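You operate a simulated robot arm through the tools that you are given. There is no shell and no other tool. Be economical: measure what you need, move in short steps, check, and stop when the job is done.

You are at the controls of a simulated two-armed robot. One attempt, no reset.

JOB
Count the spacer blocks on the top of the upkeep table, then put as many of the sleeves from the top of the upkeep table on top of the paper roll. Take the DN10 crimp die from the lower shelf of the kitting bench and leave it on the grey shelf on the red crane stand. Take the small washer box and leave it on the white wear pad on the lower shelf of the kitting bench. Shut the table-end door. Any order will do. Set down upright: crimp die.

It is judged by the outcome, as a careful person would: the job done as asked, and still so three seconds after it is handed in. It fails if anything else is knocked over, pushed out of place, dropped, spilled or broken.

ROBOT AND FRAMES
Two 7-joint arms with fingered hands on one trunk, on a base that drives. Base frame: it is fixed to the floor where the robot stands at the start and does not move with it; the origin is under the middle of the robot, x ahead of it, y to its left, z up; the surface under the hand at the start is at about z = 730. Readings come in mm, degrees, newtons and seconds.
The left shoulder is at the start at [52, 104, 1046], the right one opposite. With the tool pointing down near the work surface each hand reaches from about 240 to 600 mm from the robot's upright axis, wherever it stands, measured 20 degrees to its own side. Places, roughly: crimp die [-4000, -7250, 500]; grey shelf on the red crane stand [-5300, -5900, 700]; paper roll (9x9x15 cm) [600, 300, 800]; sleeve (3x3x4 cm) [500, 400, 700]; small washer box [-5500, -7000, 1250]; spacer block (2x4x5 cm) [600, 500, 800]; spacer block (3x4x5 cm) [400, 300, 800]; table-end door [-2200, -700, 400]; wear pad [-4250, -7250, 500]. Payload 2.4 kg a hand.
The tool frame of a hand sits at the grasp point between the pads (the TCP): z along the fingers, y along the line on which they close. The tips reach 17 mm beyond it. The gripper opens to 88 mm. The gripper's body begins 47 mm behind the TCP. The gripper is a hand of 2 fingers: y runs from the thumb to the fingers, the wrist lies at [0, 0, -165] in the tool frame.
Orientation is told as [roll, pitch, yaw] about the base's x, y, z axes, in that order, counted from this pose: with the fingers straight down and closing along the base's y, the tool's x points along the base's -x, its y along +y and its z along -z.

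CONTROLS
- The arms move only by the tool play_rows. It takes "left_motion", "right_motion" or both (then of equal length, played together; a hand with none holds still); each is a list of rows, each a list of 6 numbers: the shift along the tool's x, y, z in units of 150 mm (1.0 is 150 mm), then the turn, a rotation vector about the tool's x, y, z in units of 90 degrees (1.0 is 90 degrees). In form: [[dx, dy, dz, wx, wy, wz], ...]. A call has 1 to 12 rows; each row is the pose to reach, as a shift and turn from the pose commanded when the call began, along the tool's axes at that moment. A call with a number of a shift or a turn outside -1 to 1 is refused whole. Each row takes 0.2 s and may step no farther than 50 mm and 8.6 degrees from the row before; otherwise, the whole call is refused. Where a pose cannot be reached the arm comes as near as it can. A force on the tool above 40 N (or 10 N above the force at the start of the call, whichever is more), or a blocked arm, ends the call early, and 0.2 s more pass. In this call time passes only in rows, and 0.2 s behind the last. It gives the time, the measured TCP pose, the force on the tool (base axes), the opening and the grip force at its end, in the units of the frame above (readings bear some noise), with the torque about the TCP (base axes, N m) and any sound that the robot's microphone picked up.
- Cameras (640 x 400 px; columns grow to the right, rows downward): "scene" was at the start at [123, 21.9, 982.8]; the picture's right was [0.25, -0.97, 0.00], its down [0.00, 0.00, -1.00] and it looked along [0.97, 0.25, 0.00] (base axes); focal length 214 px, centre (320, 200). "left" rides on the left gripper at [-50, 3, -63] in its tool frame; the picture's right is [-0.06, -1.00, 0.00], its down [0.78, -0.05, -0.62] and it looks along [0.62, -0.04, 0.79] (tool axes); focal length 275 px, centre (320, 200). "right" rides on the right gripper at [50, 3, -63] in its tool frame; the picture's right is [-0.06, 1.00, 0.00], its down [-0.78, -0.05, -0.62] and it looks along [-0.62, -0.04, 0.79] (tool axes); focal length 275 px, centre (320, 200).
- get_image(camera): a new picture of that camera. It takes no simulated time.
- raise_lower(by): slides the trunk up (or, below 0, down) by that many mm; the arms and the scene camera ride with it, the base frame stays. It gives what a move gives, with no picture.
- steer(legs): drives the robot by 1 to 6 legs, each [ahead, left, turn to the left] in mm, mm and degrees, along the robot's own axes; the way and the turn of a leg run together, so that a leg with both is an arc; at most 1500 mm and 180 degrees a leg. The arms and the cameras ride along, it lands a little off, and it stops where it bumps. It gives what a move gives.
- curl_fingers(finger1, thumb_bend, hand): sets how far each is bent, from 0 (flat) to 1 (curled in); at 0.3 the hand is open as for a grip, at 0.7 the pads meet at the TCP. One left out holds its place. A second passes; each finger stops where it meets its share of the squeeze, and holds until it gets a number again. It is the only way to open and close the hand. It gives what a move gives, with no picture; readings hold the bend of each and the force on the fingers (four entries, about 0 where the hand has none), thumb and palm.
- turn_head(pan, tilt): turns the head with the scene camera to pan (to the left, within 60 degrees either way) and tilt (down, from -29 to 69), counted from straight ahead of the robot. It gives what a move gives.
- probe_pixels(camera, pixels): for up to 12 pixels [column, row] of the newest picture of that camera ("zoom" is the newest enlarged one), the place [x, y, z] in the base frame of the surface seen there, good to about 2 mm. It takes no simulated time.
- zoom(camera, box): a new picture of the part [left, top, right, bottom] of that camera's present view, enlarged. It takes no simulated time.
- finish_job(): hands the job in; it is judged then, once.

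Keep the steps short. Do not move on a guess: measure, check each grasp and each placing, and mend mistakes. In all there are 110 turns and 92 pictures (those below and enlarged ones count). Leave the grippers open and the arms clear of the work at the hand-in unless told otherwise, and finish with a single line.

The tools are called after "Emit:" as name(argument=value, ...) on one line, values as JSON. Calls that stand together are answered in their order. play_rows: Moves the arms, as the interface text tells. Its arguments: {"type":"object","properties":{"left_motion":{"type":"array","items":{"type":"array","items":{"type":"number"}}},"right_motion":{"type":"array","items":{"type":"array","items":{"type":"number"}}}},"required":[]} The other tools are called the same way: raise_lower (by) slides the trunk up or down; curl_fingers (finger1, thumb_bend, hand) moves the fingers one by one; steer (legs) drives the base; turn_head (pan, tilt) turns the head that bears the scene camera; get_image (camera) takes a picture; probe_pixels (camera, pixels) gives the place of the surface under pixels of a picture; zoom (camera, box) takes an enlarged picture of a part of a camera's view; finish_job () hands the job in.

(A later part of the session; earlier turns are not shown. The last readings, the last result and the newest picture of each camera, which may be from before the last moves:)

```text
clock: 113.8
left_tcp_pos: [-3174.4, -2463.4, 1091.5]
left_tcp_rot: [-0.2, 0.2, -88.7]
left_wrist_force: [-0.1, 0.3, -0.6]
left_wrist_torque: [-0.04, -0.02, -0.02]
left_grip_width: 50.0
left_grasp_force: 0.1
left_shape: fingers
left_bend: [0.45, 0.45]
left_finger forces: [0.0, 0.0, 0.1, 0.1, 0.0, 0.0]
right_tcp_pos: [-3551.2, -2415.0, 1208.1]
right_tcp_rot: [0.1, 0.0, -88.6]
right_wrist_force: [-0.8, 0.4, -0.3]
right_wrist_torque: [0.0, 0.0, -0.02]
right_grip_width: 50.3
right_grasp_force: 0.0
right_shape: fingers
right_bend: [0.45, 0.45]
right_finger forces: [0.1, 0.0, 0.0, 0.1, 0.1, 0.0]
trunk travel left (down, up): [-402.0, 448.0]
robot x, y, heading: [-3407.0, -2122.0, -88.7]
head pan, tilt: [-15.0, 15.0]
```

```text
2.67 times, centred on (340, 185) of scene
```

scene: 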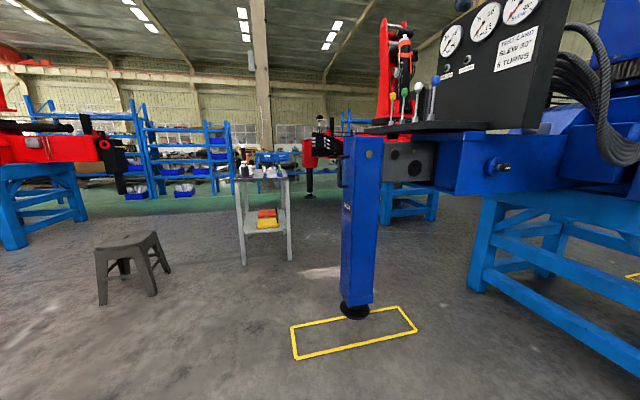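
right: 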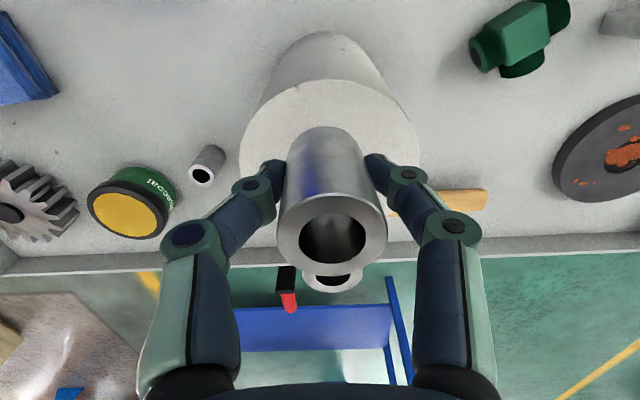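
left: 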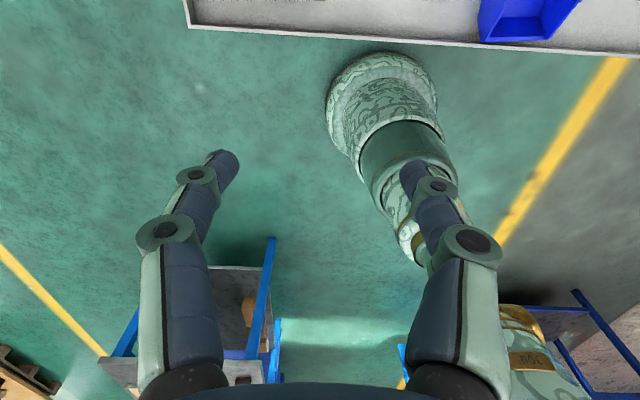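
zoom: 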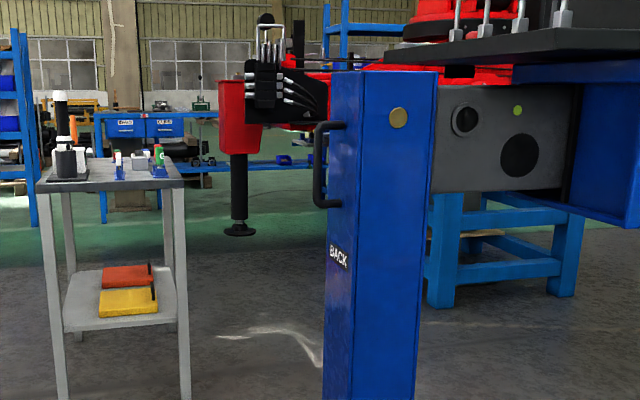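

Route: between outrigger leg (x −3790…−3930) and cart corner (−3590,−4078) on a diagonal. Raise trunk 300 so the hands clear the cart's tall items, then drive.

Emit:
raise_lower(by=300)

Emit:
steer(legs=[[1226, 0, 0], [840, -840, 0], [500, 0, 0]])

Emit:
turn_head(pan=0, tilt=20)

Emit:
get_image(camera="scene")

```text
clock: 116.8
left_tcp_pos: [-3173.7, -2462.6, 1390.7]
left_tcp_rot: [0.0, 0.2, -88.7]
left_wrist_force: [-0.1, -0.2, 0.2]
left_wrist_torque: [-0.02, 0.04, -0.04]
left_grip_width: 50.0
left_grasp_force: 0.1
left_shape: fingers
left_bend: [0.45, 0.45]
left_finger forces: [0.1, 0.0, 0.1, 0.1, 0.0, 0.0]
right_tcp_pos: [-3550.5, -2415.4, 1506.6]
right_tcp_rot: [0.0, 0.1, -88.7]
right_wrist_force: [0.6, 0.0, 0.1]
right_wrist_torque: [0.0, 0.01, -0.02]
right_grip_width: 50.1
right_grasp_force: 0.0
right_shape: fingers
right_bend: [0.45, 0.45]
right_finger forces: [0.0, 0.0, 0.0, 0.0, 0.0, 0.0]
trunk travel left (down, up): [-702.0, 148.0]
robot x, y, heading: [-3405.6, -2122.6, -88.5]
head pan, tilt: [-15.0, 15.0]
```

```text
clock: 131.1
left_tcp_pos: [-3889.1, -5048.2, 1392.3]
left_tcp_rot: [-0.1, 0.1, -86.7]
left_wrist_force: [0.5, -1.1, -0.1]
left_wrist_torque: [0.02, 0.0, 0.01]
left_grip_width: 50.3
left_grasp_force: 0.0
left_shape: fingers
left_bend: [0.45, 0.45]
left_finger forces: [0.1, 0.0, 0.1, 0.1, 0.0, 0.1]
right_tcp_pos: [-4268.3, -5014.7, 1506.7]
right_tcp_rot: [-0.1, 0.0, -86.7]
right_wrist_force: [0.1, 0.6, -0.8]
right_wrist_torque: [0.0, -0.02, 0.02]
right_grip_width: 50.1
right_grasp_force: 0.1
right_shape: fingers
right_bend: [0.45, 0.45]
right_finger forces: [0.0, 0.0, 0.1, 0.0, 0.0, 0.0]
trunk travel left (down, up): [-702.0, 148.0]
robot x, y, heading: [-4136.6, -4715.8, -86.4]
head pan, tilt: [-15.0, 15.0]
```

```text
clock: 131.9
left_tcp_pos: [-3890.1, -5047.0, 1392.0]
left_tcp_rot: [0.0, 0.2, -86.6]
left_wrist_force: [0.8, 0.4, -0.5]
left_wrist_torque: [-0.02, 0.01, 0.01]
left_grip_width: 50.0
left_grasp_force: 0.1
left_shape: fingers
left_bend: [0.45, 0.45]
left_finger forces: [0.1, 0.0, 0.0, 0.0, 0.0, 0.0]
right_tcp_pos: [-4268.0, -5014.4, 1506.3]
right_tcp_rot: [0.0, 0.1, -86.7]
right_wrist_force: [-1.0, -0.1, -0.3]
right_wrist_torque: [-0.01, 0.03, -0.01]
right_grip_width: 50.2
right_grasp_force: 0.1
right_shape: fingers
right_bend: [0.45, 0.45]
right_finger forces: [0.0, 0.1, 0.0, 0.0, 0.1, 0.0]
trunk travel left (down, up): [-702.0, 148.0]
robot x, y, heading: [-4136.1, -4715.0, -86.6]
head pan, tilt: [0.0, 20.0]
```

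```text
47 pictures are left
```

scene: 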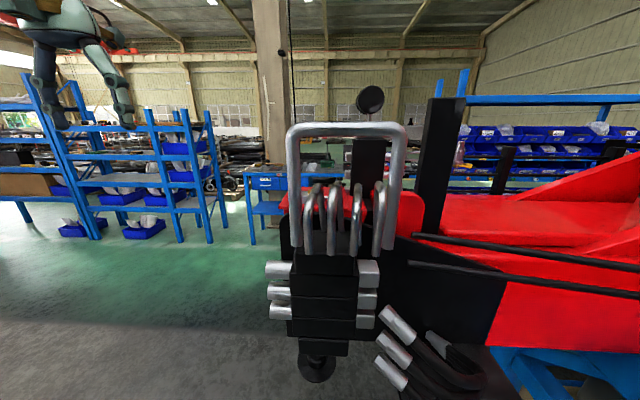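

Emit:
probe_pixels(camera="scene", pixels=[[275, 270], [275, 310], [320, 370], [300, 180], [265, 205], [245, 180], [185, 235], [270, 240], [220, 240], [350, 260], [285, 190]])

```text
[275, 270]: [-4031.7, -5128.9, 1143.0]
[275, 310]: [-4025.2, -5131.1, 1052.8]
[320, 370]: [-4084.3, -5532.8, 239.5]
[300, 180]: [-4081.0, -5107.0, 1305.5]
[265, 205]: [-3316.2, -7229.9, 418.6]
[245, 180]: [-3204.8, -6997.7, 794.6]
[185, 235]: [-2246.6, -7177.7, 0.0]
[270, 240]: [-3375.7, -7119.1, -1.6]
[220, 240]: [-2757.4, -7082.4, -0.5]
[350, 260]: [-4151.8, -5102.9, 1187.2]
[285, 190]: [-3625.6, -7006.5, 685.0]
```

Valve bank at x≤−4025,y≈−5105, z up to ~1400. Raise 140 more and slip left around it.

Emit:
raise_lower(by=140)

Emit:
steer(legs=[[0, 300, 0], [200, 230, 0], [1200, 0, 0]])

Emit:
turn_head(pan=-25, tilt=30)

Emit:
get_image(camera="scene")

```text
clock: 133.6
left_tcp_pos: [-3890.6, -5048.7, 1530.8]
left_tcp_rot: [-0.1, 0.2, -86.6]
left_wrist_force: [-0.1, -0.3, 0.1]
left_wrist_torque: [0.02, 0.0, 0.03]
left_grip_width: 50.2
left_grasp_force: 0.0
left_shape: fingers
left_bend: [0.45, 0.45]
left_finger forces: [0.1, 0.1, 0.0, 0.0, 0.0, 0.1]
right_tcp_pos: [-4267.0, -5014.0, 1647.0]
right_tcp_rot: [0.0, 0.1, -86.6]
right_wrist_force: [0.5, 0.9, 0.5]
right_wrist_torque: [0.01, 0.0, -0.03]
right_grip_width: 50.1
right_grasp_force: 0.0
right_shape: fingers
right_bend: [0.45, 0.45]
right_finger forces: [0.0, 0.0, 0.0, 0.0, 0.0, 0.1]
trunk travel left (down, up): [-842.0, 8.0]
robot x, y, heading: [-4131.1, -4717.9, -86.7]
head pan, tilt: [0.0, 20.0]
```

```text
clock: 135.8
left_tcp_pos: [-3589.6, -5028.3, 1531.7]
left_tcp_rot: [-0.2, 0.1, -86.6]
left_wrist_force: [0.5, -0.8, -0.3]
left_wrist_torque: [0.0, 0.06, -0.01]
left_grip_width: 49.9
left_grasp_force: 0.0
left_shape: fingers
left_bend: [0.45, 0.45]
left_finger forces: [0.1, 0.0, 0.0, 0.0, 0.0, 0.1]
right_tcp_pos: [-3968.4, -4996.5, 1647.6]
right_tcp_rot: [0.0, -0.1, -86.3]
right_wrist_force: [-0.7, 0.1, 0.5]
right_wrist_torque: [0.01, -0.01, 0.0]
right_grip_width: 50.0
right_grasp_force: 0.0
right_shape: fingers
right_bend: [0.45, 0.45]
right_finger forces: [0.0, 0.0, 0.0, 0.1, 0.1, 0.0]
trunk travel left (down, up): [-842.0, 8.0]
robot x, y, heading: [-3829.6, -4697.8, -86.6]
head pan, tilt: [0.0, 20.0]
stopped in leg 1: the robot was blocked; the commanded pose is now the measured one
```

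```text
clock: 136.7
left_tcp_pos: [-3589.7, -5027.5, 1532.1]
left_tcp_rot: [-0.1, 0.1, -86.4]
left_wrist_force: [-0.7, -0.4, -0.6]
left_wrist_torque: [0.02, -0.03, 0.03]
left_grip_width: 49.8
left_grasp_force: 0.1
left_shape: fingers
left_bend: [0.45, 0.45]
left_finger forces: [0.1, 0.1, 0.1, 0.1, 0.1, 0.0]
right_tcp_pos: [-3966.9, -4996.5, 1646.8]
right_tcp_rot: [0.0, 0.0, -86.4]
right_wrist_force: [-0.4, 0.0, 1.2]
right_wrist_torque: [0.01, -0.02, 0.0]
right_grip_width: 50.0
right_grasp_force: 0.0
right_shape: fingers
right_bend: [0.45, 0.45]
right_finger forces: [0.1, 0.1, 0.1, 0.1, 0.1, 0.0]
trunk travel left (down, up): [-842.0, 8.0]
robot x, y, heading: [-3833.8, -4696.8, -86.2]
head pan, tilt: [-25.0, 30.0]
```

```text
46 pictures are left
```

scene: 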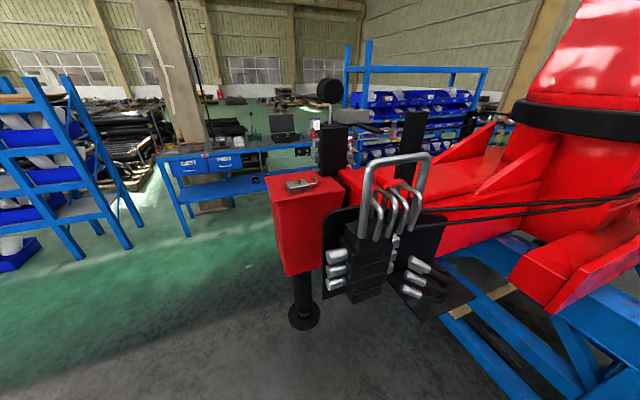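

Blocked at the end of leg 1, likely near the cart. Check the cart with the left hand camera (it looks backward).

Emit:
get_image(camera="left")

```text
45 pictures are left
```

left: 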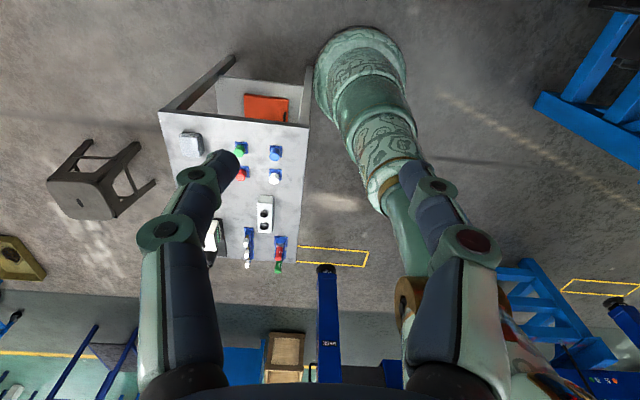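

Emit:
probe_pixels(camera="left", pixels=[[308, 128], [162, 114], [297, 262], [310, 80], [235, 60], [300, 200], [318, 90]])

Emit:
zoom(camera="left", box=[140, 30, 380, 280])

```text
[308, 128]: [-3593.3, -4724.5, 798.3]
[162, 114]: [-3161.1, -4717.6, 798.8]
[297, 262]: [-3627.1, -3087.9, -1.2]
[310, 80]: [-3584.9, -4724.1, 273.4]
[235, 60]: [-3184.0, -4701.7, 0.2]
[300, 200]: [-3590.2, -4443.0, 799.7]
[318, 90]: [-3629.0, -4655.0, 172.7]
```

```text
1.60 times, centred on (260, 155) of left
```

zoom: 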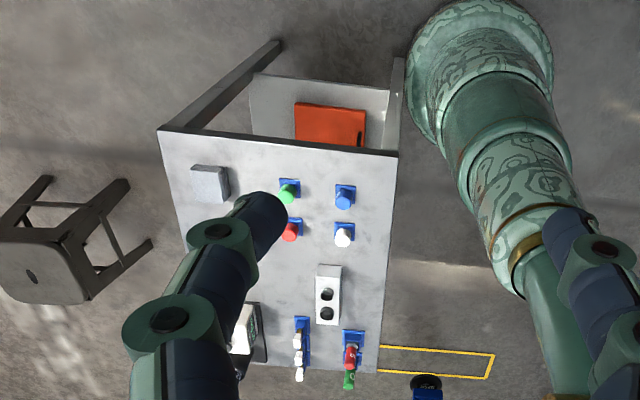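

Cart's rear corner is (−3593,−4724); nothing disturbed on it. Move slightly right, ahead, then diagonally around the corner.

Emit:
steer(legs=[[0, -25, 0], [153, -10, 0], [125, 152, 0], [144, 131, 0], [1000, -5, 0]])

Emit:
turn_head(pan=-25, tilt=30)

Emit:
get_image(camera="scene")

```text
clock: 145.5
left_tcp_pos: [-3279.1, -6423.6, 1530.8]
left_tcp_rot: [0.0, 0.2, -88.0]
left_wrist_force: [0.4, -1.0, -0.4]
left_wrist_torque: [-0.01, -0.05, 0.0]
left_grip_width: 50.0
left_grasp_force: 0.0
left_shape: fingers
left_bend: [0.45, 0.45]
left_finger forces: [0.0, 0.0, 0.0, 0.0, 0.1, 0.0]
right_tcp_pos: [-3655.9, -6380.5, 1645.7]
right_tcp_rot: [0.0, 0.0, -87.8]
right_wrist_force: [-0.5, -0.4, 0.8]
right_wrist_torque: [0.0, -0.02, 0.01]
right_grip_width: 50.3
right_grasp_force: 0.0
right_shape: fingers
right_bend: [0.45, 0.45]
right_finger forces: [0.0, 0.0, 0.1, 0.0, 0.0, 0.0]
trunk travel left (down, up): [-842.0, 8.0]
robot x, y, heading: [-3512.3, -6082.5, -88.0]
head pan, tilt: [-25.0, 30.0]
```

```text
clock: 146.1
left_tcp_pos: [-3279.0, -6423.8, 1531.7]
left_tcp_rot: [0.0, 0.1, -88.0]
left_wrist_force: [-0.1, 0.0, 0.6]
left_wrist_torque: [0.0, 0.03, -0.01]
left_grip_width: 50.0
left_grasp_force: 0.1
left_shape: fingers
left_bend: [0.45, 0.45]
left_finger forces: [0.1, 0.1, 0.0, 0.1, 0.0, 0.0]
right_tcp_pos: [-3655.7, -6381.2, 1646.8]
right_tcp_rot: [0.1, 0.0, -87.9]
right_wrist_force: [0.4, -0.1, 0.5]
right_wrist_torque: [-0.01, -0.01, 0.0]
right_grip_width: 50.1
right_grasp_force: 0.1
right_shape: fingers
right_bend: [0.45, 0.45]
right_finger forces: [0.0, 0.0, 0.0, 0.0, 0.0, 0.1]
trunk travel left (down, up): [-842.0, 8.0]
robot x, y, heading: [-3512.0, -6088.5, -88.0]
head pan, tilt: [-25.0, 30.0]
```

```text
43 pictures are left
```

scene: 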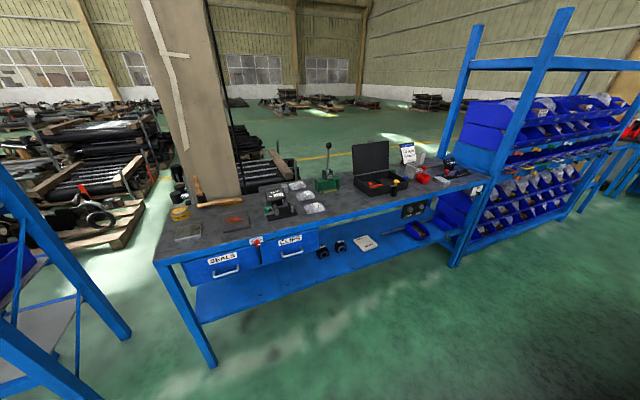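

Kitting bench with lower shelf: dies at (322,252),(341,246), white pad at (364,242). Zoom there.

Emit:
zoom(camera="scene", box=[280, 180, 440, 280])

Emit:
probe_pixels(camera="zoom", pixels=[[170, 275], [165, 292], [240, 255], [335, 245], [300, 252], [375, 240], [345, 270], [510, 195], [100, 320], [400, 160], [160, 240], [520, 125]])

Emit:
zoom(camera="scene", box=[440, 60, 640, 260])

```text
4.00 times, centred on (360, 230) of scene
```

zoom: 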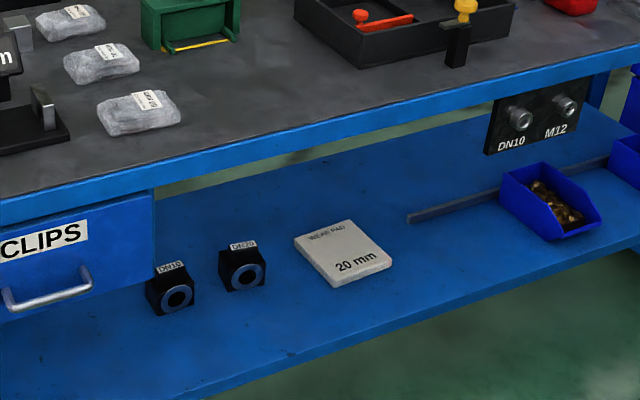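

```text
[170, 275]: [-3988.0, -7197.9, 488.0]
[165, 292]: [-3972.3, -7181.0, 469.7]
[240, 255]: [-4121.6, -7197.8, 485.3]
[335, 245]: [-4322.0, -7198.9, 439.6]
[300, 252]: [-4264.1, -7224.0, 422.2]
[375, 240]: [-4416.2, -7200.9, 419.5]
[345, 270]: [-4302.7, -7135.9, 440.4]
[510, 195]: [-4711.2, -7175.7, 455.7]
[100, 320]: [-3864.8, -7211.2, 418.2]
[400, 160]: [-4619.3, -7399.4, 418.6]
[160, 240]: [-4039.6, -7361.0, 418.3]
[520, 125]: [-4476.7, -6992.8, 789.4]
```

```text
2.00 times, centred on (540, 160) of scene
```

zoom: 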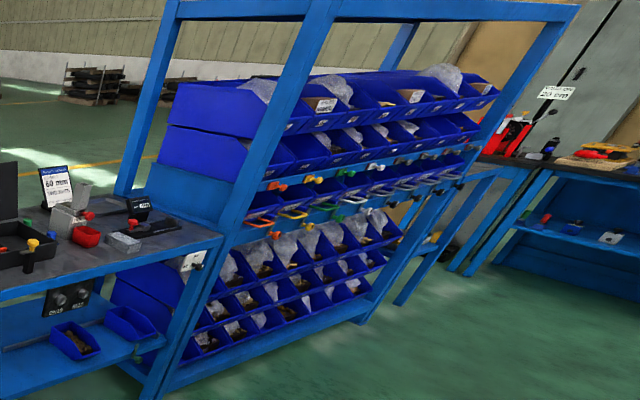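

DN10 die at ≈(−3988,−7195), z 418–488; pad at ≈(−4340,−7180) top 440. I'll use the left hand horizontally. First pitch it forward while extending; raise the right hand.

Emit:
play_rows(left_motion=[[-0.08, 0, 0.04, 0, -0.092, 0], [-0.16, 0, 0.08, 0, -0.184, 0], [-0.24, 0, 0.12, 0, -0.276, 0], [-0.32, 0, 0.16, 0, -0.368, 0], [-0.4, 0, 0.2, 0, -0.46, 0], [-0.48, 0, 0.24, 0, -0.552, 0], [-0.56, 0, 0.28, 0, -0.644, 0], [-0.64, 0, 0.32, 0, -0.736, 0], [-0.72, 0, 0.36, 0, -0.828, 0], [-0.8, 0, 0.4, 0, -0.92, 0], [-0.9, 0, 0.5, 0, -1, 0]])

Emit:
raise_lower(by=-400)

Emit:
raise_lower(by=-400)

Emit:
curl_fingers(hand="left", finger1=0.3, thumb_bend=0.3)

```text
clock: 148.5
left_tcp_pos: [-3273.7, -6559.0, 1456.5]
left_tcp_rot: [0.7, -89.9, -88.6]
left_wrist_force: [0.1, -0.2, -0.1]
left_wrist_torque: [-0.01, 0.0, 0.01]
left_grip_width: 50.0
left_grasp_force: 0.0
left_shape: fingers
left_bend: [0.45, 0.45]
left_finger forces: [0.0, 0.0, 0.0, 0.1, 0.0, 0.1]
right_tcp_pos: [-3657.0, -6380.6, 1647.0]
right_tcp_rot: [0.0, 0.0, -87.9]
right_wrist_force: [0.5, 0.9, 0.3]
right_wrist_torque: [-0.01, -0.02, 0.03]
right_grip_width: 50.2
right_grasp_force: 0.0
right_shape: fingers
right_bend: [0.45, 0.45]
right_finger forces: [0.1, 0.0, 0.1, 0.0, 0.1, 0.1]
trunk travel left (down, up): [-842.0, 8.0]
robot x, y, heading: [-3515.0, -6088.4, -87.9]
head pan, tilt: [-25.0, 30.0]
```

```text
clock: 152.4
left_tcp_pos: [-3275.1, -6558.2, 1054.8]
left_tcp_rot: [-43.9, -89.8, -44.1]
left_wrist_force: [0.3, 0.4, -0.8]
left_wrist_torque: [-0.06, 0.0, -0.03]
left_grip_width: 50.2
left_grasp_force: 0.0
left_shape: fingers
left_bend: [0.45, 0.45]
left_finger forces: [0.0, 0.0, 0.1, 0.0, 0.0, 0.1]
right_tcp_pos: [-3657.4, -6380.6, 1248.4]
right_tcp_rot: [0.1, 0.0, -87.9]
right_wrist_force: [-0.3, 0.0, -0.2]
right_wrist_torque: [-0.03, -0.02, -0.02]
right_grip_width: 50.3
right_grasp_force: 0.1
right_shape: fingers
right_bend: [0.45, 0.45]
right_finger forces: [0.0, 0.0, 0.0, 0.1, 0.0, 0.0]
trunk travel left (down, up): [-442.0, 408.0]
robot x, y, heading: [-3516.0, -6084.4, -87.9]
head pan, tilt: [-25.0, 30.0]
```

```text
clock: 156.2
left_tcp_pos: [-3272.4, -6556.6, 661.5]
left_tcp_rot: [111.2, -89.4, 160.8]
left_wrist_force: [0.0, 0.8, 0.0]
left_wrist_torque: [-0.01, 0.0, -0.03]
left_grip_width: 50.0
left_grasp_force: 0.0
left_shape: fingers
left_bend: [0.45, 0.45]
left_finger forces: [0.1, 0.0, 0.0, 0.0, 0.1, 0.0]
right_tcp_pos: [-3655.9, -6379.3, 850.0]
right_tcp_rot: [-0.1, -0.1, -87.9]
right_wrist_force: [-0.4, 0.5, 0.2]
right_wrist_torque: [0.01, -0.01, 0.03]
right_grip_width: 50.1
right_grasp_force: 0.0
right_shape: fingers
right_bend: [0.45, 0.45]
right_finger forces: [0.0, 0.0, 0.0, 0.1, 0.0, 0.1]
trunk travel left (down, up): [-42.0, 808.0]
robot x, y, heading: [-3511.7, -6089.0, -87.9]
head pan, tilt: [-25.0, 30.0]
```

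```text
clock: 157.2
left_tcp_pos: [-3273.9, -6556.9, 661.7]
left_tcp_rot: [104.9, -89.4, 167.0]
left_wrist_force: [0.7, 0.2, -0.6]
left_wrist_torque: [0.01, 0.02, 0.01]
left_grip_width: 83.3
left_grasp_force: 0.1
left_shape: fingers
left_bend: [0.3, 0.3]
left_finger forces: [0.1, 0.1, 0.1, 0.0, 0.0, 0.1]
right_tcp_pos: [-3656.7, -6377.3, 849.3]
right_tcp_rot: [0.1, -0.2, -88.0]
right_wrist_force: [-0.5, 0.8, -0.6]
right_wrist_torque: [0.0, -0.01, 0.01]
right_grip_width: 50.0
right_grasp_force: 0.1
right_shape: fingers
right_bend: [0.45, 0.45]
right_finger forces: [0.0, 0.0, 0.1, 0.0, 0.0, 0.0]
trunk travel left (down, up): [-42.0, 808.0]
robot x, y, heading: [-3516.2, -6088.5, -87.9]
head pan, tilt: [-25.0, 30.0]
```

Gimbal-like readings are just pitch −90. Lower hand with 20° downward slant so the wrist rides higher.

Emit:
play_rows(left_motion=[[0.2, -0.05, 0.1, 0, 0.08, 0], [0.4, -0.1, 0.2, 0, 0.16, 0], [0.6, -0.15, 0.3, 0, 0.222, 0], [0.8, -0.2, 0.4, 0, 0.222, 0], [1, -0.28, 0.45, 0, 0.222, 0]])

Emit:
raise_lower(by=-38)

Emit:
steer(legs=[[200, -650, -2]])

Emit:
turn_head(pan=20, tilt=35)

Emit:
get_image(camera="scene")

```text
clock: 158.4
left_tcp_pos: [-3314.2, -6626.7, 506.3]
left_tcp_rot: [-0.3, -69.9, -87.7]
left_wrist_force: [0.9, 0.7, -0.7]
left_wrist_torque: [-0.01, 0.01, 0.0]
left_grip_width: 83.6
left_grasp_force: 0.0
left_shape: fingers
left_bend: [0.3, 0.3]
left_finger forces: [0.1, 0.1, 0.0, 0.1, 0.0, 0.0]
right_tcp_pos: [-3655.7, -6380.8, 845.9]
right_tcp_rot: [-0.1, 0.0, -88.0]
right_wrist_force: [0.1, 0.6, 0.3]
right_wrist_torque: [0.0, 0.02, -0.02]
right_grip_width: 50.1
right_grasp_force: 0.1
right_shape: fingers
right_bend: [0.45, 0.45]
right_finger forces: [0.1, 0.0, 0.0, 0.1, 0.0, 0.0]
trunk travel left (down, up): [-42.0, 808.0]
robot x, y, heading: [-3516.3, -6088.2, -88.2]
head pan, tilt: [-25.0, 30.0]
```

```text
clock: 159.2
left_tcp_pos: [-3302.6, -6623.3, 522.6]
left_tcp_rot: [7.7, -72.9, -95.4]
left_wrist_force: [1.2, -0.7, 0.3]
left_wrist_torque: [0.0, 0.03, 0.02]
left_grip_width: 83.8
left_grasp_force: 0.0
left_shape: fingers
left_bend: [0.3, 0.3]
left_finger forces: [0.1, 0.1, 0.1, 0.0, 0.0, 0.1]
right_tcp_pos: [-3658.4, -6355.2, 846.6]
right_tcp_rot: [0.0, -3.1, -87.9]
right_wrist_force: [-0.6, 0.0, 0.2]
right_wrist_torque: [-0.02, 0.02, 0.0]
right_grip_width: 50.1
right_grasp_force: 0.1
right_shape: fingers
right_bend: [0.45, 0.45]
right_finger forces: [0.0, 0.0, 0.0, 0.0, 0.0, 0.0]
trunk travel left (down, up): [-4.0, 846.0]
robot x, y, heading: [-3513.0, -6086.6, -87.8]
head pan, tilt: [-25.0, 30.0]
```

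```text
clock: 162.9
left_tcp_pos: [-3964.6, -6856.8, 523.6]
left_tcp_rot: [5.0, -74.3, -94.7]
left_wrist_force: [-0.8, -1.1, 0.0]
left_wrist_torque: [-0.02, 0.01, -0.03]
left_grip_width: 83.7
left_grasp_force: 0.1
left_shape: fingers
left_bend: [0.3, 0.3]
left_finger forces: [0.0, 0.1, 0.0, 0.0, 0.0, 0.0]
right_tcp_pos: [-4305.5, -6573.8, 839.2]
right_tcp_rot: [-0.3, -2.1, -90.0]
right_wrist_force: [-0.4, -0.8, -0.1]
right_wrist_torque: [0.0, -0.02, 0.0]
right_grip_width: 50.0
right_grasp_force: 0.0
right_shape: fingers
right_bend: [0.45, 0.45]
right_finger forces: [0.0, 0.0, 0.0, 0.1, 0.0, 0.1]
trunk travel left (down, up): [-4.0, 846.0]
robot x, y, heading: [-4158.0, -6300.8, -90.0]
head pan, tilt: [-25.0, 30.0]
```

```text
clock: 164.1
left_tcp_pos: [-3963.0, -6863.3, 525.2]
left_tcp_rot: [7.4, -74.8, -97.1]
left_wrist_force: [0.6, 1.0, -0.3]
left_wrist_torque: [-0.02, 0.0, -0.02]
left_grip_width: 83.7
left_grasp_force: 0.1
left_shape: fingers
left_bend: [0.3, 0.3]
left_finger forces: [0.1, 0.0, 0.1, 0.0, 0.1, 0.0]
right_tcp_pos: [-4308.5, -6574.8, 832.0]
right_tcp_rot: [-0.1, -1.9, -90.0]
right_wrist_force: [-1.3, -0.3, 0.0]
right_wrist_torque: [0.01, 0.02, 0.0]
right_grip_width: 50.4
right_grasp_force: 0.0
right_shape: fingers
right_bend: [0.45, 0.45]
right_finger forces: [0.0, 0.0, 0.1, 0.0, 0.1, 0.0]
trunk travel left (down, up): [-4.0, 846.0]
robot x, y, heading: [-4157.7, -6301.3, -90.1]
head pan, tilt: [20.0, 35.0]
```

```text
40 pictures are left
```

scene: 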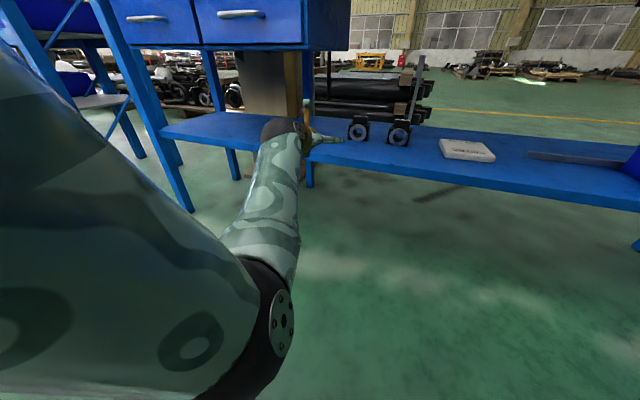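

Arm drifts near the trunk's bottom (elbow is low). Raise the trunk by 60 and re-command the hand: level it and bring it to die height.

Emit:
raise_lower(by=60)

Emit:
get_image(camera="left")

```text
clock: 165.1
left_tcp_pos: [-3968.0, -6860.6, 545.0]
left_tcp_rot: [5.4, -71.9, -95.1]
left_wrist_force: [0.3, -0.5, -0.2]
left_wrist_torque: [0.0, 0.0, -0.02]
left_grip_width: 83.6
left_grasp_force: 0.0
left_shape: fingers
left_bend: [0.3, 0.3]
left_finger forces: [0.0, 0.1, 0.1, 0.0, 0.1, 0.1]
right_tcp_pos: [-4310.5, -6589.8, 869.9]
right_tcp_rot: [0.0, 0.1, -90.0]
right_wrist_force: [0.2, -0.3, 0.9]
right_wrist_torque: [0.0, 0.0, 0.02]
right_grip_width: 50.1
right_grasp_force: 0.0
right_shape: fingers
right_bend: [0.45, 0.45]
right_finger forces: [0.1, 0.1, 0.0, 0.1, 0.1, 0.1]
trunk travel left (down, up): [-64.0, 786.0]
robot x, y, heading: [-4159.5, -6303.3, -89.9]
head pan, tilt: [20.0, 35.0]
```

```text
39 pictures are left
```

left: 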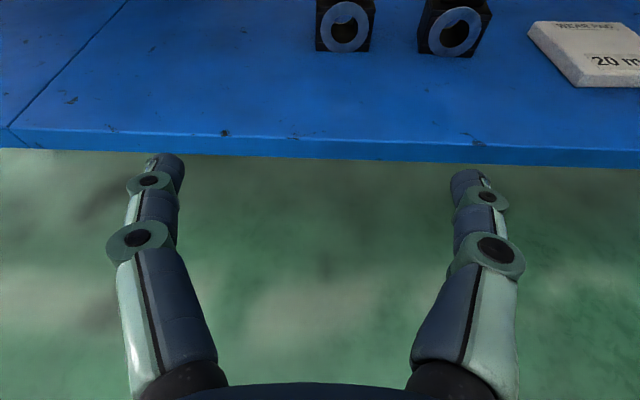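

Emit:
probe_pixels(camera="left", pixels=[[320, 44], [369, 44], [345, 2], [345, 48], [320, 8], [374, 10], [423, 50], [300, 133], [535, 35], [575, 80]])

```text
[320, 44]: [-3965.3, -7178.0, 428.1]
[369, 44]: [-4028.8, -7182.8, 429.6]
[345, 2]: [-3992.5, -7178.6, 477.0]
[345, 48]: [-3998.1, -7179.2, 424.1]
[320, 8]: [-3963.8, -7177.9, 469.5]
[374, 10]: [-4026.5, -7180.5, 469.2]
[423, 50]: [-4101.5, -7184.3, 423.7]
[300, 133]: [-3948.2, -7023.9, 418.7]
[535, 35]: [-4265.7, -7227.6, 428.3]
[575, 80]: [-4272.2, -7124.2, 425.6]
```

Die spans x −3963…−4028, front y −7180; shelf edge y −7024. Lower the hand 93 mm and align laterally (−28 mm).

Emit:
play_rows(left_motion=[[0.2, -0.06, 0.064, 0, 0, 0], [0.4, -0.12, 0.128, 0, 0, 0], [0.59, -0.187, 0.192, 0, 0, 0]])

```text
clock: 165.9
left_tcp_pos: [-3993.8, -6861.6, 450.2]
left_tcp_rot: [5.8, -72.1, -95.5]
left_wrist_force: [0.2, -0.3, 0.3]
left_wrist_torque: [0.0, 0.01, 0.0]
left_grip_width: 83.7
left_grasp_force: 0.1
left_shape: fingers
left_bend: [0.3, 0.3]
left_finger forces: [0.0, 0.0, 0.0, 0.0, 0.0, 0.0]
right_tcp_pos: [-4310.4, -6590.0, 868.7]
right_tcp_rot: [0.0, 0.0, -89.9]
right_wrist_force: [0.2, 0.0, 0.7]
right_wrist_torque: [0.03, 0.0, 0.02]
right_grip_width: 50.1
right_grasp_force: 0.0
right_shape: fingers
right_bend: [0.45, 0.45]
right_finger forces: [0.0, 0.0, 0.0, 0.0, 0.0, 0.0]
trunk travel left (down, up): [-64.0, 786.0]
robot x, y, heading: [-4157.5, -6303.5, -90.1]
head pan, tilt: [20.0, 35.0]
```

Drive ahead 240 and check alignment.

Emit:
steer(legs=[[240, 0, 0]])

Emit:
get_image(camera="left")

```text
clock: 167.7
left_tcp_pos: [-3991.0, -7105.7, 450.9]
left_tcp_rot: [5.6, -72.1, -95.2]
left_wrist_force: [0.3, -0.7, -0.7]
left_wrist_torque: [0.02, 0.02, -0.02]
left_grip_width: 83.4
left_grasp_force: 0.0
left_shape: fingers
left_bend: [0.3, 0.3]
left_finger forces: [0.1, 0.0, 0.0, 0.0, 0.1, 0.1]
right_tcp_pos: [-4308.6, -6834.9, 868.7]
right_tcp_rot: [0.0, -0.1, -89.8]
right_wrist_force: [-0.5, 0.2, -0.3]
right_wrist_torque: [-0.01, -0.02, -0.01]
right_grip_width: 49.8
right_grasp_force: 0.0
right_shape: fingers
right_bend: [0.45, 0.45]
right_finger forces: [0.0, 0.1, 0.0, 0.0, 0.1, 0.1]
trunk travel left (down, up): [-64.0, 786.0]
robot x, y, heading: [-4157.3, -6546.7, -89.7]
head pan, tilt: [20.0, 35.0]
```

```text
38 pictures are left
```

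left: 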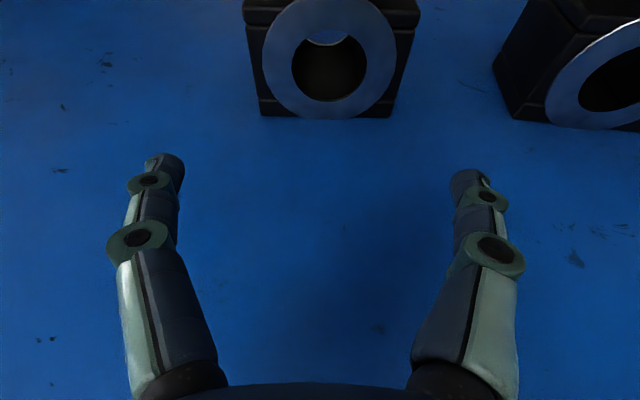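

Aligned within ~5 mm. Move the hand forward 95 mm with a 5 mm lateral fix.

Emit:
play_rows(left_motion=[[-0.05, -0.03, 0.15, 0, 0, 0], [-0.1, -0.03, 0.3, 0, 0, 0], [-0.15, -0.03, 0.45, 0, 0, 0], [-0.196, -0.03, 0.6, 0, 0, 0]])

Emit:
get_image(camera="left")

```text
clock: 168.7
left_tcp_pos: [-3995.8, -7202.1, 453.1]
left_tcp_rot: [5.6, -72.2, -95.3]
left_wrist_force: [-1.2, 0.7, 0.8]
left_wrist_torque: [0.02, 0.05, 0.0]
left_grip_width: 85.3
left_grasp_force: 0.6
left_shape: fingers
left_bend: [0.29, 0.3]
left_finger forces: [0.1, 0.0, 0.0, 0.0, 1.8, 0.0]
right_tcp_pos: [-4309.0, -6835.4, 869.3]
right_tcp_rot: [0.1, 0.0, -89.7]
right_wrist_force: [-0.3, 0.1, -0.7]
right_wrist_torque: [-0.01, -0.01, 0.01]
right_grip_width: 50.1
right_grasp_force: 0.1
right_shape: fingers
right_bend: [0.45, 0.45]
right_finger forces: [0.1, 0.1, 0.0, 0.0, 0.1, 0.1]
trunk travel left (down, up): [-64.0, 786.0]
robot x, y, heading: [-4157.4, -6543.6, -89.6]
head pan, tilt: [20.0, 35.0]
```

```text
37 pictures are left
```

left: 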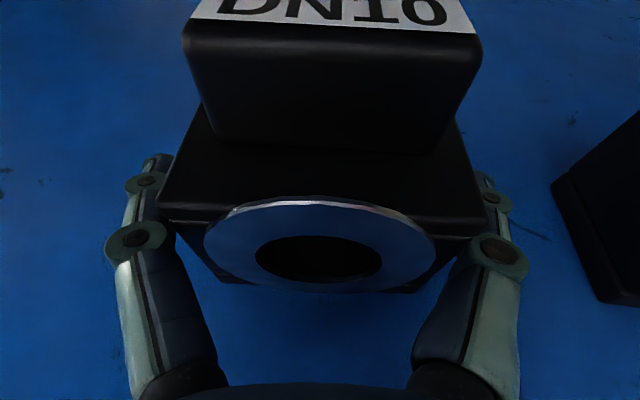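

DN10 confirmed between the fingers. Close.

Emit:
curl_fingers(hand="left", finger1=0.8, thumb_bend=0.8)

Emit:
raise_lower(by=35)

Emit:
get_image(camera="left")

```text
clock: 169.7
left_tcp_pos: [-3994.8, -7201.7, 451.9]
left_tcp_rot: [5.6, -72.0, -95.2]
left_wrist_force: [0.5, -3.1, 2.9]
left_wrist_torque: [0.03, 0.1, 0.02]
left_grip_width: 61.8
left_grasp_force: 25.3
left_shape: fingers
left_bend: [0.58, 0.51]
left_finger forces: [25.3, 0.0, 0.0, 0.0, 24.8, 0.0]
right_tcp_pos: [-4309.6, -6834.9, 868.1]
right_tcp_rot: [0.0, 0.0, -89.8]
right_wrist_force: [-0.2, -0.2, 0.1]
right_wrist_torque: [0.04, 0.01, 0.02]
right_grip_width: 50.3
right_grasp_force: 0.0
right_shape: fingers
right_bend: [0.45, 0.45]
right_finger forces: [0.0, 0.0, 0.0, 0.0, 0.0, 0.0]
trunk travel left (down, up): [-64.0, 786.0]
robot x, y, heading: [-4161.8, -6543.2, -89.5]
head pan, tilt: [20.0, 35.0]
```

```text
clock: 170.5
left_tcp_pos: [-3994.3, -7201.5, 490.6]
left_tcp_rot: [5.8, -72.4, -95.2]
left_wrist_force: [-0.2, 0.7, -5.4]
left_wrist_torque: [0.06, 0.01, -0.01]
left_grip_width: 61.1
left_grasp_force: 24.4
left_shape: fingers
left_bend: [0.59, 0.51]
left_finger forces: [24.5, 0.1, 0.0, 0.0, 25.1, 0.0]
right_tcp_pos: [-4309.6, -6835.6, 904.1]
right_tcp_rot: [0.1, 0.0, -89.9]
right_wrist_force: [-0.5, 0.5, -0.6]
right_wrist_torque: [0.03, -0.01, -0.02]
right_grip_width: 49.9
right_grasp_force: 0.1
right_shape: fingers
right_bend: [0.45, 0.45]
right_finger forces: [0.1, 0.1, 0.0, 0.1, 0.0, 0.1]
trunk travel left (down, up): [-99.0, 751.0]
robot x, y, heading: [-4156.3, -6544.2, -89.8]
head pan, tilt: [20.0, 35.0]
```

```text
36 pictures are left
```

left: 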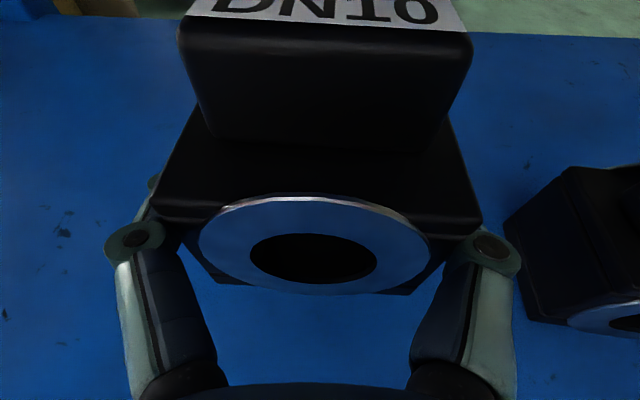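

Die lifted cleanly (25 N grip). Back out 400 and turn right 90° to face −x, then look for the crane stand's grey shelf.

Emit:
steer(legs=[[-420, 0, 0]])

Emit:
raise_lower(by=350)

Emit:
steer(legs=[[0, 0, -90]])

Emit:
turn_head(pan=-10, tilt=20)

Emit:
get_image(camera="scene")

```text
clock: 173.1
left_tcp_pos: [-3993.5, -6778.6, 490.8]
left_tcp_rot: [5.8, -72.5, -95.0]
left_wrist_force: [-0.3, -0.6, -5.7]
left_wrist_torque: [0.04, 0.0, -0.01]
left_grip_width: 61.1
left_grasp_force: 25.1
left_shape: fingers
left_bend: [0.59, 0.51]
left_finger forces: [24.6, 0.0, 0.1, 0.0, 25.0, 0.0]
right_tcp_pos: [-4310.6, -6414.1, 904.1]
right_tcp_rot: [0.0, 0.0, -89.4]
right_wrist_force: [0.3, -0.1, -0.4]
right_wrist_torque: [0.0, -0.01, 0.01]
right_grip_width: 50.1
right_grasp_force: 0.1
right_shape: fingers
right_bend: [0.45, 0.45]
right_finger forces: [0.0, 0.1, 0.0, 0.0, 0.1, 0.0]
trunk travel left (down, up): [-99.0, 751.0]
robot x, y, heading: [-4160.8, -6125.5, -89.5]
head pan, tilt: [20.0, 35.0]
```

```text
clock: 176.5
left_tcp_pos: [-3994.3, -6792.5, 986.0]
left_tcp_rot: [22.4, -85.6, -111.6]
left_wrist_force: [-0.5, -0.6, -5.2]
left_wrist_torque: [0.04, 0.0, 0.0]
left_grip_width: 61.4
left_grasp_force: 24.8
left_shape: fingers
left_bend: [0.59, 0.51]
left_finger forces: [24.7, 0.0, 0.0, 0.0, 25.0, 0.1]
right_tcp_pos: [-4309.6, -6415.5, 1253.6]
right_tcp_rot: [0.1, 0.0, -89.4]
right_wrist_force: [0.3, 0.3, 0.7]
right_wrist_torque: [0.04, 0.01, -0.02]
right_grip_width: 50.1
right_grasp_force: 0.1
right_shape: fingers
right_bend: [0.45, 0.45]
right_finger forces: [0.0, 0.0, 0.0, 0.0, 0.1, 0.1]
trunk travel left (down, up): [-449.0, 401.0]
robot x, y, heading: [-4157.7, -6127.4, -89.4]
head pan, tilt: [20.0, 35.0]
```

```text
clock: 179.6
left_tcp_pos: [-4701.4, -6568.6, 981.5]
left_tcp_rot: [13.9, -85.2, -168.2]
left_wrist_force: [-0.3, -0.9, -5.5]
left_wrist_torque: [0.03, -0.05, -0.01]
left_grip_width: 61.2
left_grasp_force: 23.3
left_shape: fingers
left_bend: [0.59, 0.52]
left_finger forces: [23.8, 0.0, 0.0, 0.0, 23.9, 0.0]
right_tcp_pos: [-4488.3, -6128.6, 1255.1]
right_tcp_rot: [-0.8, 0.2, -154.1]
right_wrist_force: [-0.3, -0.1, -0.4]
right_wrist_torque: [0.02, 0.01, -0.02]
right_grip_width: 50.4
right_grasp_force: 0.1
right_shape: fingers
right_bend: [0.45, 0.45]
right_finger forces: [0.0, 0.0, 0.1, 0.0, 0.0, 0.0]
trunk travel left (down, up): [-449.0, 401.0]
robot x, y, heading: [-4164.9, -6132.5, -155.0]
head pan, tilt: [20.0, 35.0]
stopped in leg 1: the robot was blocked; the commanded pose is now the measured one
```

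```text
clock: 180.5
left_tcp_pos: [-4704.2, -6568.4, 981.0]
left_tcp_rot: [13.5, -85.4, -168.1]
left_wrist_force: [-1.2, 0.8, -6.1]
left_wrist_torque: [0.03, -0.02, -0.04]
left_grip_width: 61.2
left_grasp_force: 23.6
left_shape: fingers
left_bend: [0.59, 0.52]
left_finger forces: [23.7, 0.0, 0.0, 0.1, 24.0, 0.0]
right_tcp_pos: [-4489.2, -6128.8, 1253.6]
right_tcp_rot: [-0.8, 0.3, -154.3]
right_wrist_force: [-0.4, 0.3, 0.0]
right_wrist_torque: [-0.01, 0.01, 0.0]
right_grip_width: 50.2
right_grasp_force: 0.0
right_shape: fingers
right_bend: [0.45, 0.45]
right_finger forces: [0.0, 0.1, 0.1, 0.0, 0.1, 0.0]
trunk travel left (down, up): [-449.0, 401.0]
robot x, y, heading: [-4165.6, -6128.4, -154.5]
head pan, tilt: [-10.0, 20.0]
```

```text
35 pictures are left
```

scene: 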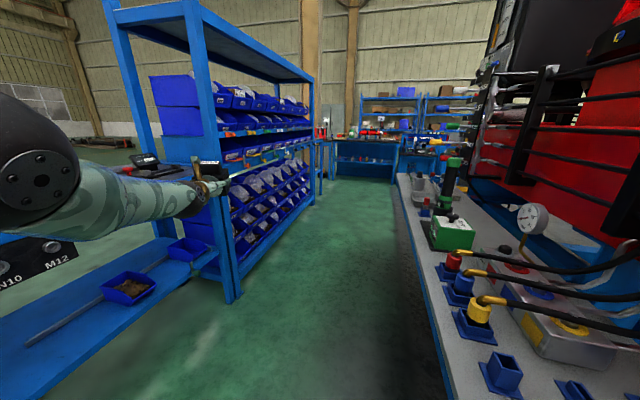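

Blocked at heading −155; find what is close. Probing the grey shelf on the right and its surroundings.

Emit:
probe_pixels(camera="scene", pixels=[[397, 178], [432, 300], [448, 380], [460, 360], [420, 195], [480, 270], [440, 225], [640, 375], [300, 200], [430, 172], [470, 200], [600, 250]])

Emit:
turn_head(pan=-58, tilt=35)

Emit:
get_image(camera="scene")

```text
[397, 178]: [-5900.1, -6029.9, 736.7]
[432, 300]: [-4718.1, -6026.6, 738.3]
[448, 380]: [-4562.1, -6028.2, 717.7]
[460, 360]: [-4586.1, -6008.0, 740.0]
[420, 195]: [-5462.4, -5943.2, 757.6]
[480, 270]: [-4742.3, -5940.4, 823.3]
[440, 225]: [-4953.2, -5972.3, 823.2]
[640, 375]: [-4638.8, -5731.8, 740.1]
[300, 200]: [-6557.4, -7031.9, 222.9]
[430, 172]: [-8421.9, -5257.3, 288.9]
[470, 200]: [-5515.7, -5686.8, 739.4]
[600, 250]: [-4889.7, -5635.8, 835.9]
```

```text
clock: 181.7
left_tcp_pos: [-4701.8, -6567.3, 980.4]
left_tcp_rot: [13.4, -85.4, -167.9]
left_wrist_force: [0.1, 0.0, -5.0]
left_wrist_torque: [-0.02, -0.05, -0.02]
left_grip_width: 61.3
left_grasp_force: 23.6
left_shape: fingers
left_bend: [0.59, 0.52]
left_finger forces: [23.8, 0.0, 0.1, 0.0, 23.8, 0.0]
right_tcp_pos: [-4488.1, -6128.6, 1253.8]
right_tcp_rot: [-0.8, 0.3, -154.5]
right_wrist_force: [0.5, 0.0, -0.8]
right_wrist_torque: [-0.02, -0.01, 0.03]
right_grip_width: 50.3
right_grasp_force: 0.0
right_shape: fingers
right_bend: [0.45, 0.45]
right_finger forces: [0.0, 0.0, 0.0, 0.1, 0.0, 0.0]
trunk travel left (down, up): [-449.0, 401.0]
robot x, y, heading: [-4162.8, -6130.5, -154.8]
head pan, tilt: [-58.0, 35.0]
```

```text
34 pictures are left
```

scene: 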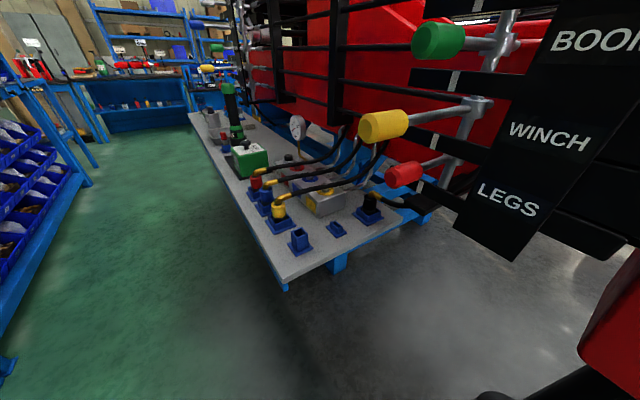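

Shelf: z≈740, front edge y≈−6028, x −4560…−5900. Control levers are near my right elbow; move away (−y 320), then continue turning right to face the shelf.

Emit:
steer(legs=[[138, 290, 0]])

Emit:
turn_head(pan=-40, tilt=30)

Emit:
get_image(camera="scene")

```text
clock: 183.8
left_tcp_pos: [-4709.2, -6875.4, 985.5]
left_tcp_rot: [21.8, -85.4, -176.2]
left_wrist_force: [0.3, -0.2, -5.7]
left_wrist_torque: [0.02, -0.06, 0.0]
left_grip_width: 61.0
left_grasp_force: 23.3
left_shape: fingers
left_bend: [0.59, 0.52]
left_finger forces: [23.8, 0.0, 0.0, 0.0, 23.8, 0.1]
right_tcp_pos: [-4496.7, -6433.2, 1253.4]
right_tcp_rot: [-0.1, 0.1, -154.4]
right_wrist_force: [-0.3, 0.3, 0.8]
right_wrist_torque: [0.0, -0.01, 0.04]
right_grip_width: 50.0
right_grasp_force: 0.0
right_shape: fingers
right_bend: [0.45, 0.45]
right_finger forces: [0.1, 0.0, 0.0, 0.0, 0.0, 0.0]
trunk travel left (down, up): [-449.0, 401.0]
robot x, y, heading: [-4174.7, -6446.3, -154.8]
head pan, tilt: [-58.0, 35.0]
```

```text
clock: 184.6
left_tcp_pos: [-4709.2, -6875.9, 984.9]
left_tcp_rot: [21.9, -85.4, -176.5]
left_wrist_force: [0.5, 0.2, -4.8]
left_wrist_torque: [-0.01, -0.1, 0.01]
left_grip_width: 61.1
left_grasp_force: 23.7
left_shape: fingers
left_bend: [0.59, 0.52]
left_finger forces: [23.8, 0.1, 0.1, 0.0, 23.9, 0.0]
right_tcp_pos: [-4496.6, -6432.3, 1253.1]
right_tcp_rot: [0.0, 0.0, -154.3]
right_wrist_force: [0.2, 0.1, 0.7]
right_wrist_torque: [0.02, 0.01, -0.02]
right_grip_width: 50.3
right_grasp_force: 0.1
right_shape: fingers
right_bend: [0.45, 0.45]
right_finger forces: [0.0, 0.0, 0.0, 0.0, 0.0, 0.0]
trunk travel left (down, up): [-449.0, 401.0]
robot x, y, heading: [-4170.9, -6449.3, -154.8]
head pan, tilt: [-40.0, 30.0]
```

```text
33 pictures are left
```

scene: 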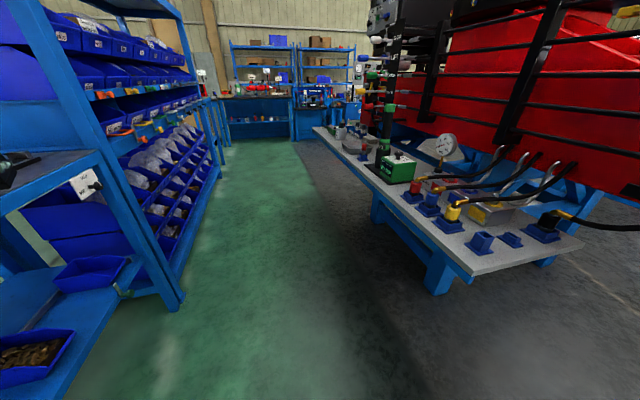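

Straighten die (pitch back to −72) and retract the hand 130 mm, then turn to −x and drive along the aisle to about x=−5000.

Emit:
play_rows(left_motion=[[0, 0, -0.25, 0, 0.05, 0], [0, 0, -0.5, 0, 0.1, 0], [0, 0, -0.75, 0, 0.149, 0], [0, 0, -0.87, 0, 0.149, 0]])

Emit:
steer(legs=[[0, 0, -25.2], [830, 140, 0]])

Emit:
turn_head(pan=-58, tilt=32)

Emit:
get_image(camera="scene")

```text
clock: 185.8
left_tcp_pos: [-4595.7, -6841.5, 1030.1]
left_tcp_rot: [13.3, -75.4, -165.8]
left_wrist_force: [0.1, 0.0, -5.7]
left_wrist_torque: [0.04, -0.06, -0.01]
left_grip_width: 60.5
left_grasp_force: 19.3
left_shape: fingers
left_bend: [0.61, 0.51]
left_finger forces: [19.9, 0.0, 0.0, 0.1, 19.6, 0.1]
right_tcp_pos: [-4497.3, -6433.5, 1253.8]
right_tcp_rot: [0.0, 0.0, -154.4]
right_wrist_force: [-0.4, -0.6, -0.4]
right_wrist_torque: [-0.03, 0.0, -0.01]
right_grip_width: 50.3
right_grasp_force: 0.1
right_shape: fingers
right_bend: [0.45, 0.45]
right_finger forces: [0.0, 0.0, 0.0, 0.0, 0.1, 0.0]
trunk travel left (down, up): [-449.0, 401.0]
robot x, y, heading: [-4172.8, -6445.5, -154.7]
head pan, tilt: [-40.0, 30.0]
stopped in row 4 (left hand): the arm was blocked; the commanded pose is now the measured one
```

```text
clock: 191.6
left_tcp_pos: [-5556.0, -6749.2, 1027.6]
left_tcp_rot: [13.6, -75.3, 168.2]
left_wrist_force: [0.1, -0.6, -5.4]
left_wrist_torque: [-0.05, -0.04, 0.0]
left_grip_width: 60.5
left_grasp_force: 20.0
left_shape: fingers
left_bend: [0.61, 0.51]
left_finger forces: [19.7, 0.1, 0.0, 0.0, 19.6, 0.1]
right_tcp_pos: [-5290.8, -6425.4, 1253.6]
right_tcp_rot: [-0.1, 0.1, -180.0]
right_wrist_force: [0.5, -0.7, 0.3]
right_wrist_torque: [0.01, 0.01, -0.01]
right_grip_width: 50.5
right_grasp_force: 0.1
right_shape: fingers
right_bend: [0.45, 0.45]
right_finger forces: [0.0, 0.0, 0.0, 0.0, 0.1, 0.0]
trunk travel left (down, up): [-449.0, 401.0]
robot x, y, heading: [-5004.4, -6579.0, 179.4]
head pan, tilt: [-40.0, 30.0]
```

```text
clock: 192.4
left_tcp_pos: [-5555.9, -6750.8, 1029.4]
left_tcp_rot: [14.2, -75.4, 167.6]
left_wrist_force: [-0.2, -0.4, -5.4]
left_wrist_torque: [0.02, -0.09, -0.01]
left_grip_width: 60.5
left_grasp_force: 19.7
left_shape: fingers
left_bend: [0.61, 0.51]
left_finger forces: [19.8, 0.0, 0.0, 0.0, 19.7, 0.0]
right_tcp_pos: [-5290.9, -6425.6, 1254.6]
right_tcp_rot: [-0.1, 0.0, -180.1]
right_wrist_force: [0.0, 0.1, -0.5]
right_wrist_torque: [0.0, 0.04, -0.01]
right_grip_width: 50.2
right_grasp_force: 0.0
right_shape: fingers
right_bend: [0.45, 0.45]
right_finger forces: [0.1, 0.0, 0.0, 0.1, 0.0, 0.0]
trunk travel left (down, up): [-449.0, 401.0]
robot x, y, heading: [-5000.8, -6578.8, 179.7]
head pan, tilt: [-58.0, 32.0]
```

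```text
32 pictures are left
```

scene: 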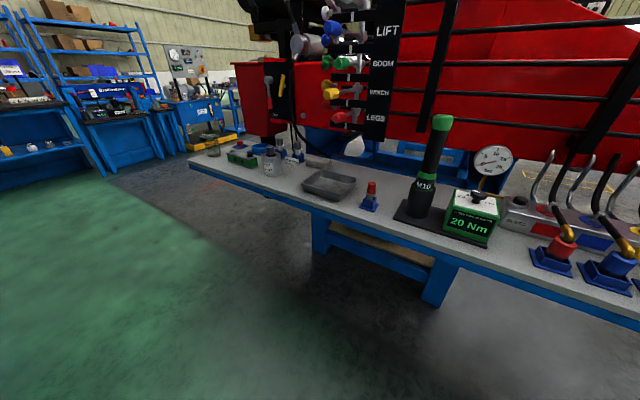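

Emit:
zoom(camera="scene", box=[200, 110, 520, 270])

Emit:
probe_pixels(camera="scene", pixels=[[303, 190], [325, 200], [355, 188], [360, 208], [380, 210], [395, 217], [400, 180], [385, 185], [280, 178], [300, 165], [268, 172], [222, 160]])

```text
2.00 times, centred on (360, 190) of scene
```

zoom: 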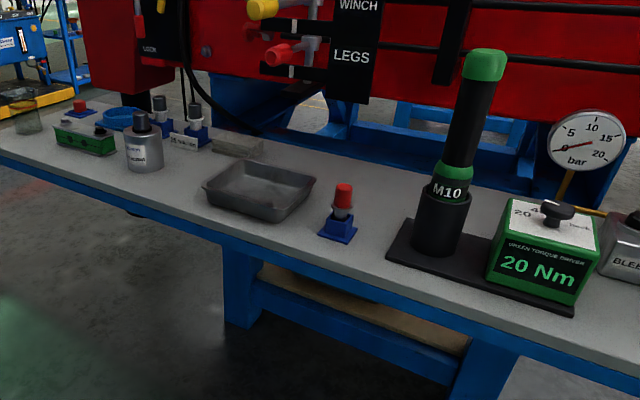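

```text
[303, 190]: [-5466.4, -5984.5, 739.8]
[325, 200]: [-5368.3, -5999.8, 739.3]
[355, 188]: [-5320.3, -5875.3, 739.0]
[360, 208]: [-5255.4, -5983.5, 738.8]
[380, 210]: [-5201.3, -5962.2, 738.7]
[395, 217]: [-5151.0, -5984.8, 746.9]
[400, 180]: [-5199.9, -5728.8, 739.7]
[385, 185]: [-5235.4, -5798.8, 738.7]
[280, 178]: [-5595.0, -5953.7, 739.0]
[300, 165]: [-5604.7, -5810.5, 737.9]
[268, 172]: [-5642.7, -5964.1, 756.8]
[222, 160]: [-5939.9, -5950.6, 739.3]
```

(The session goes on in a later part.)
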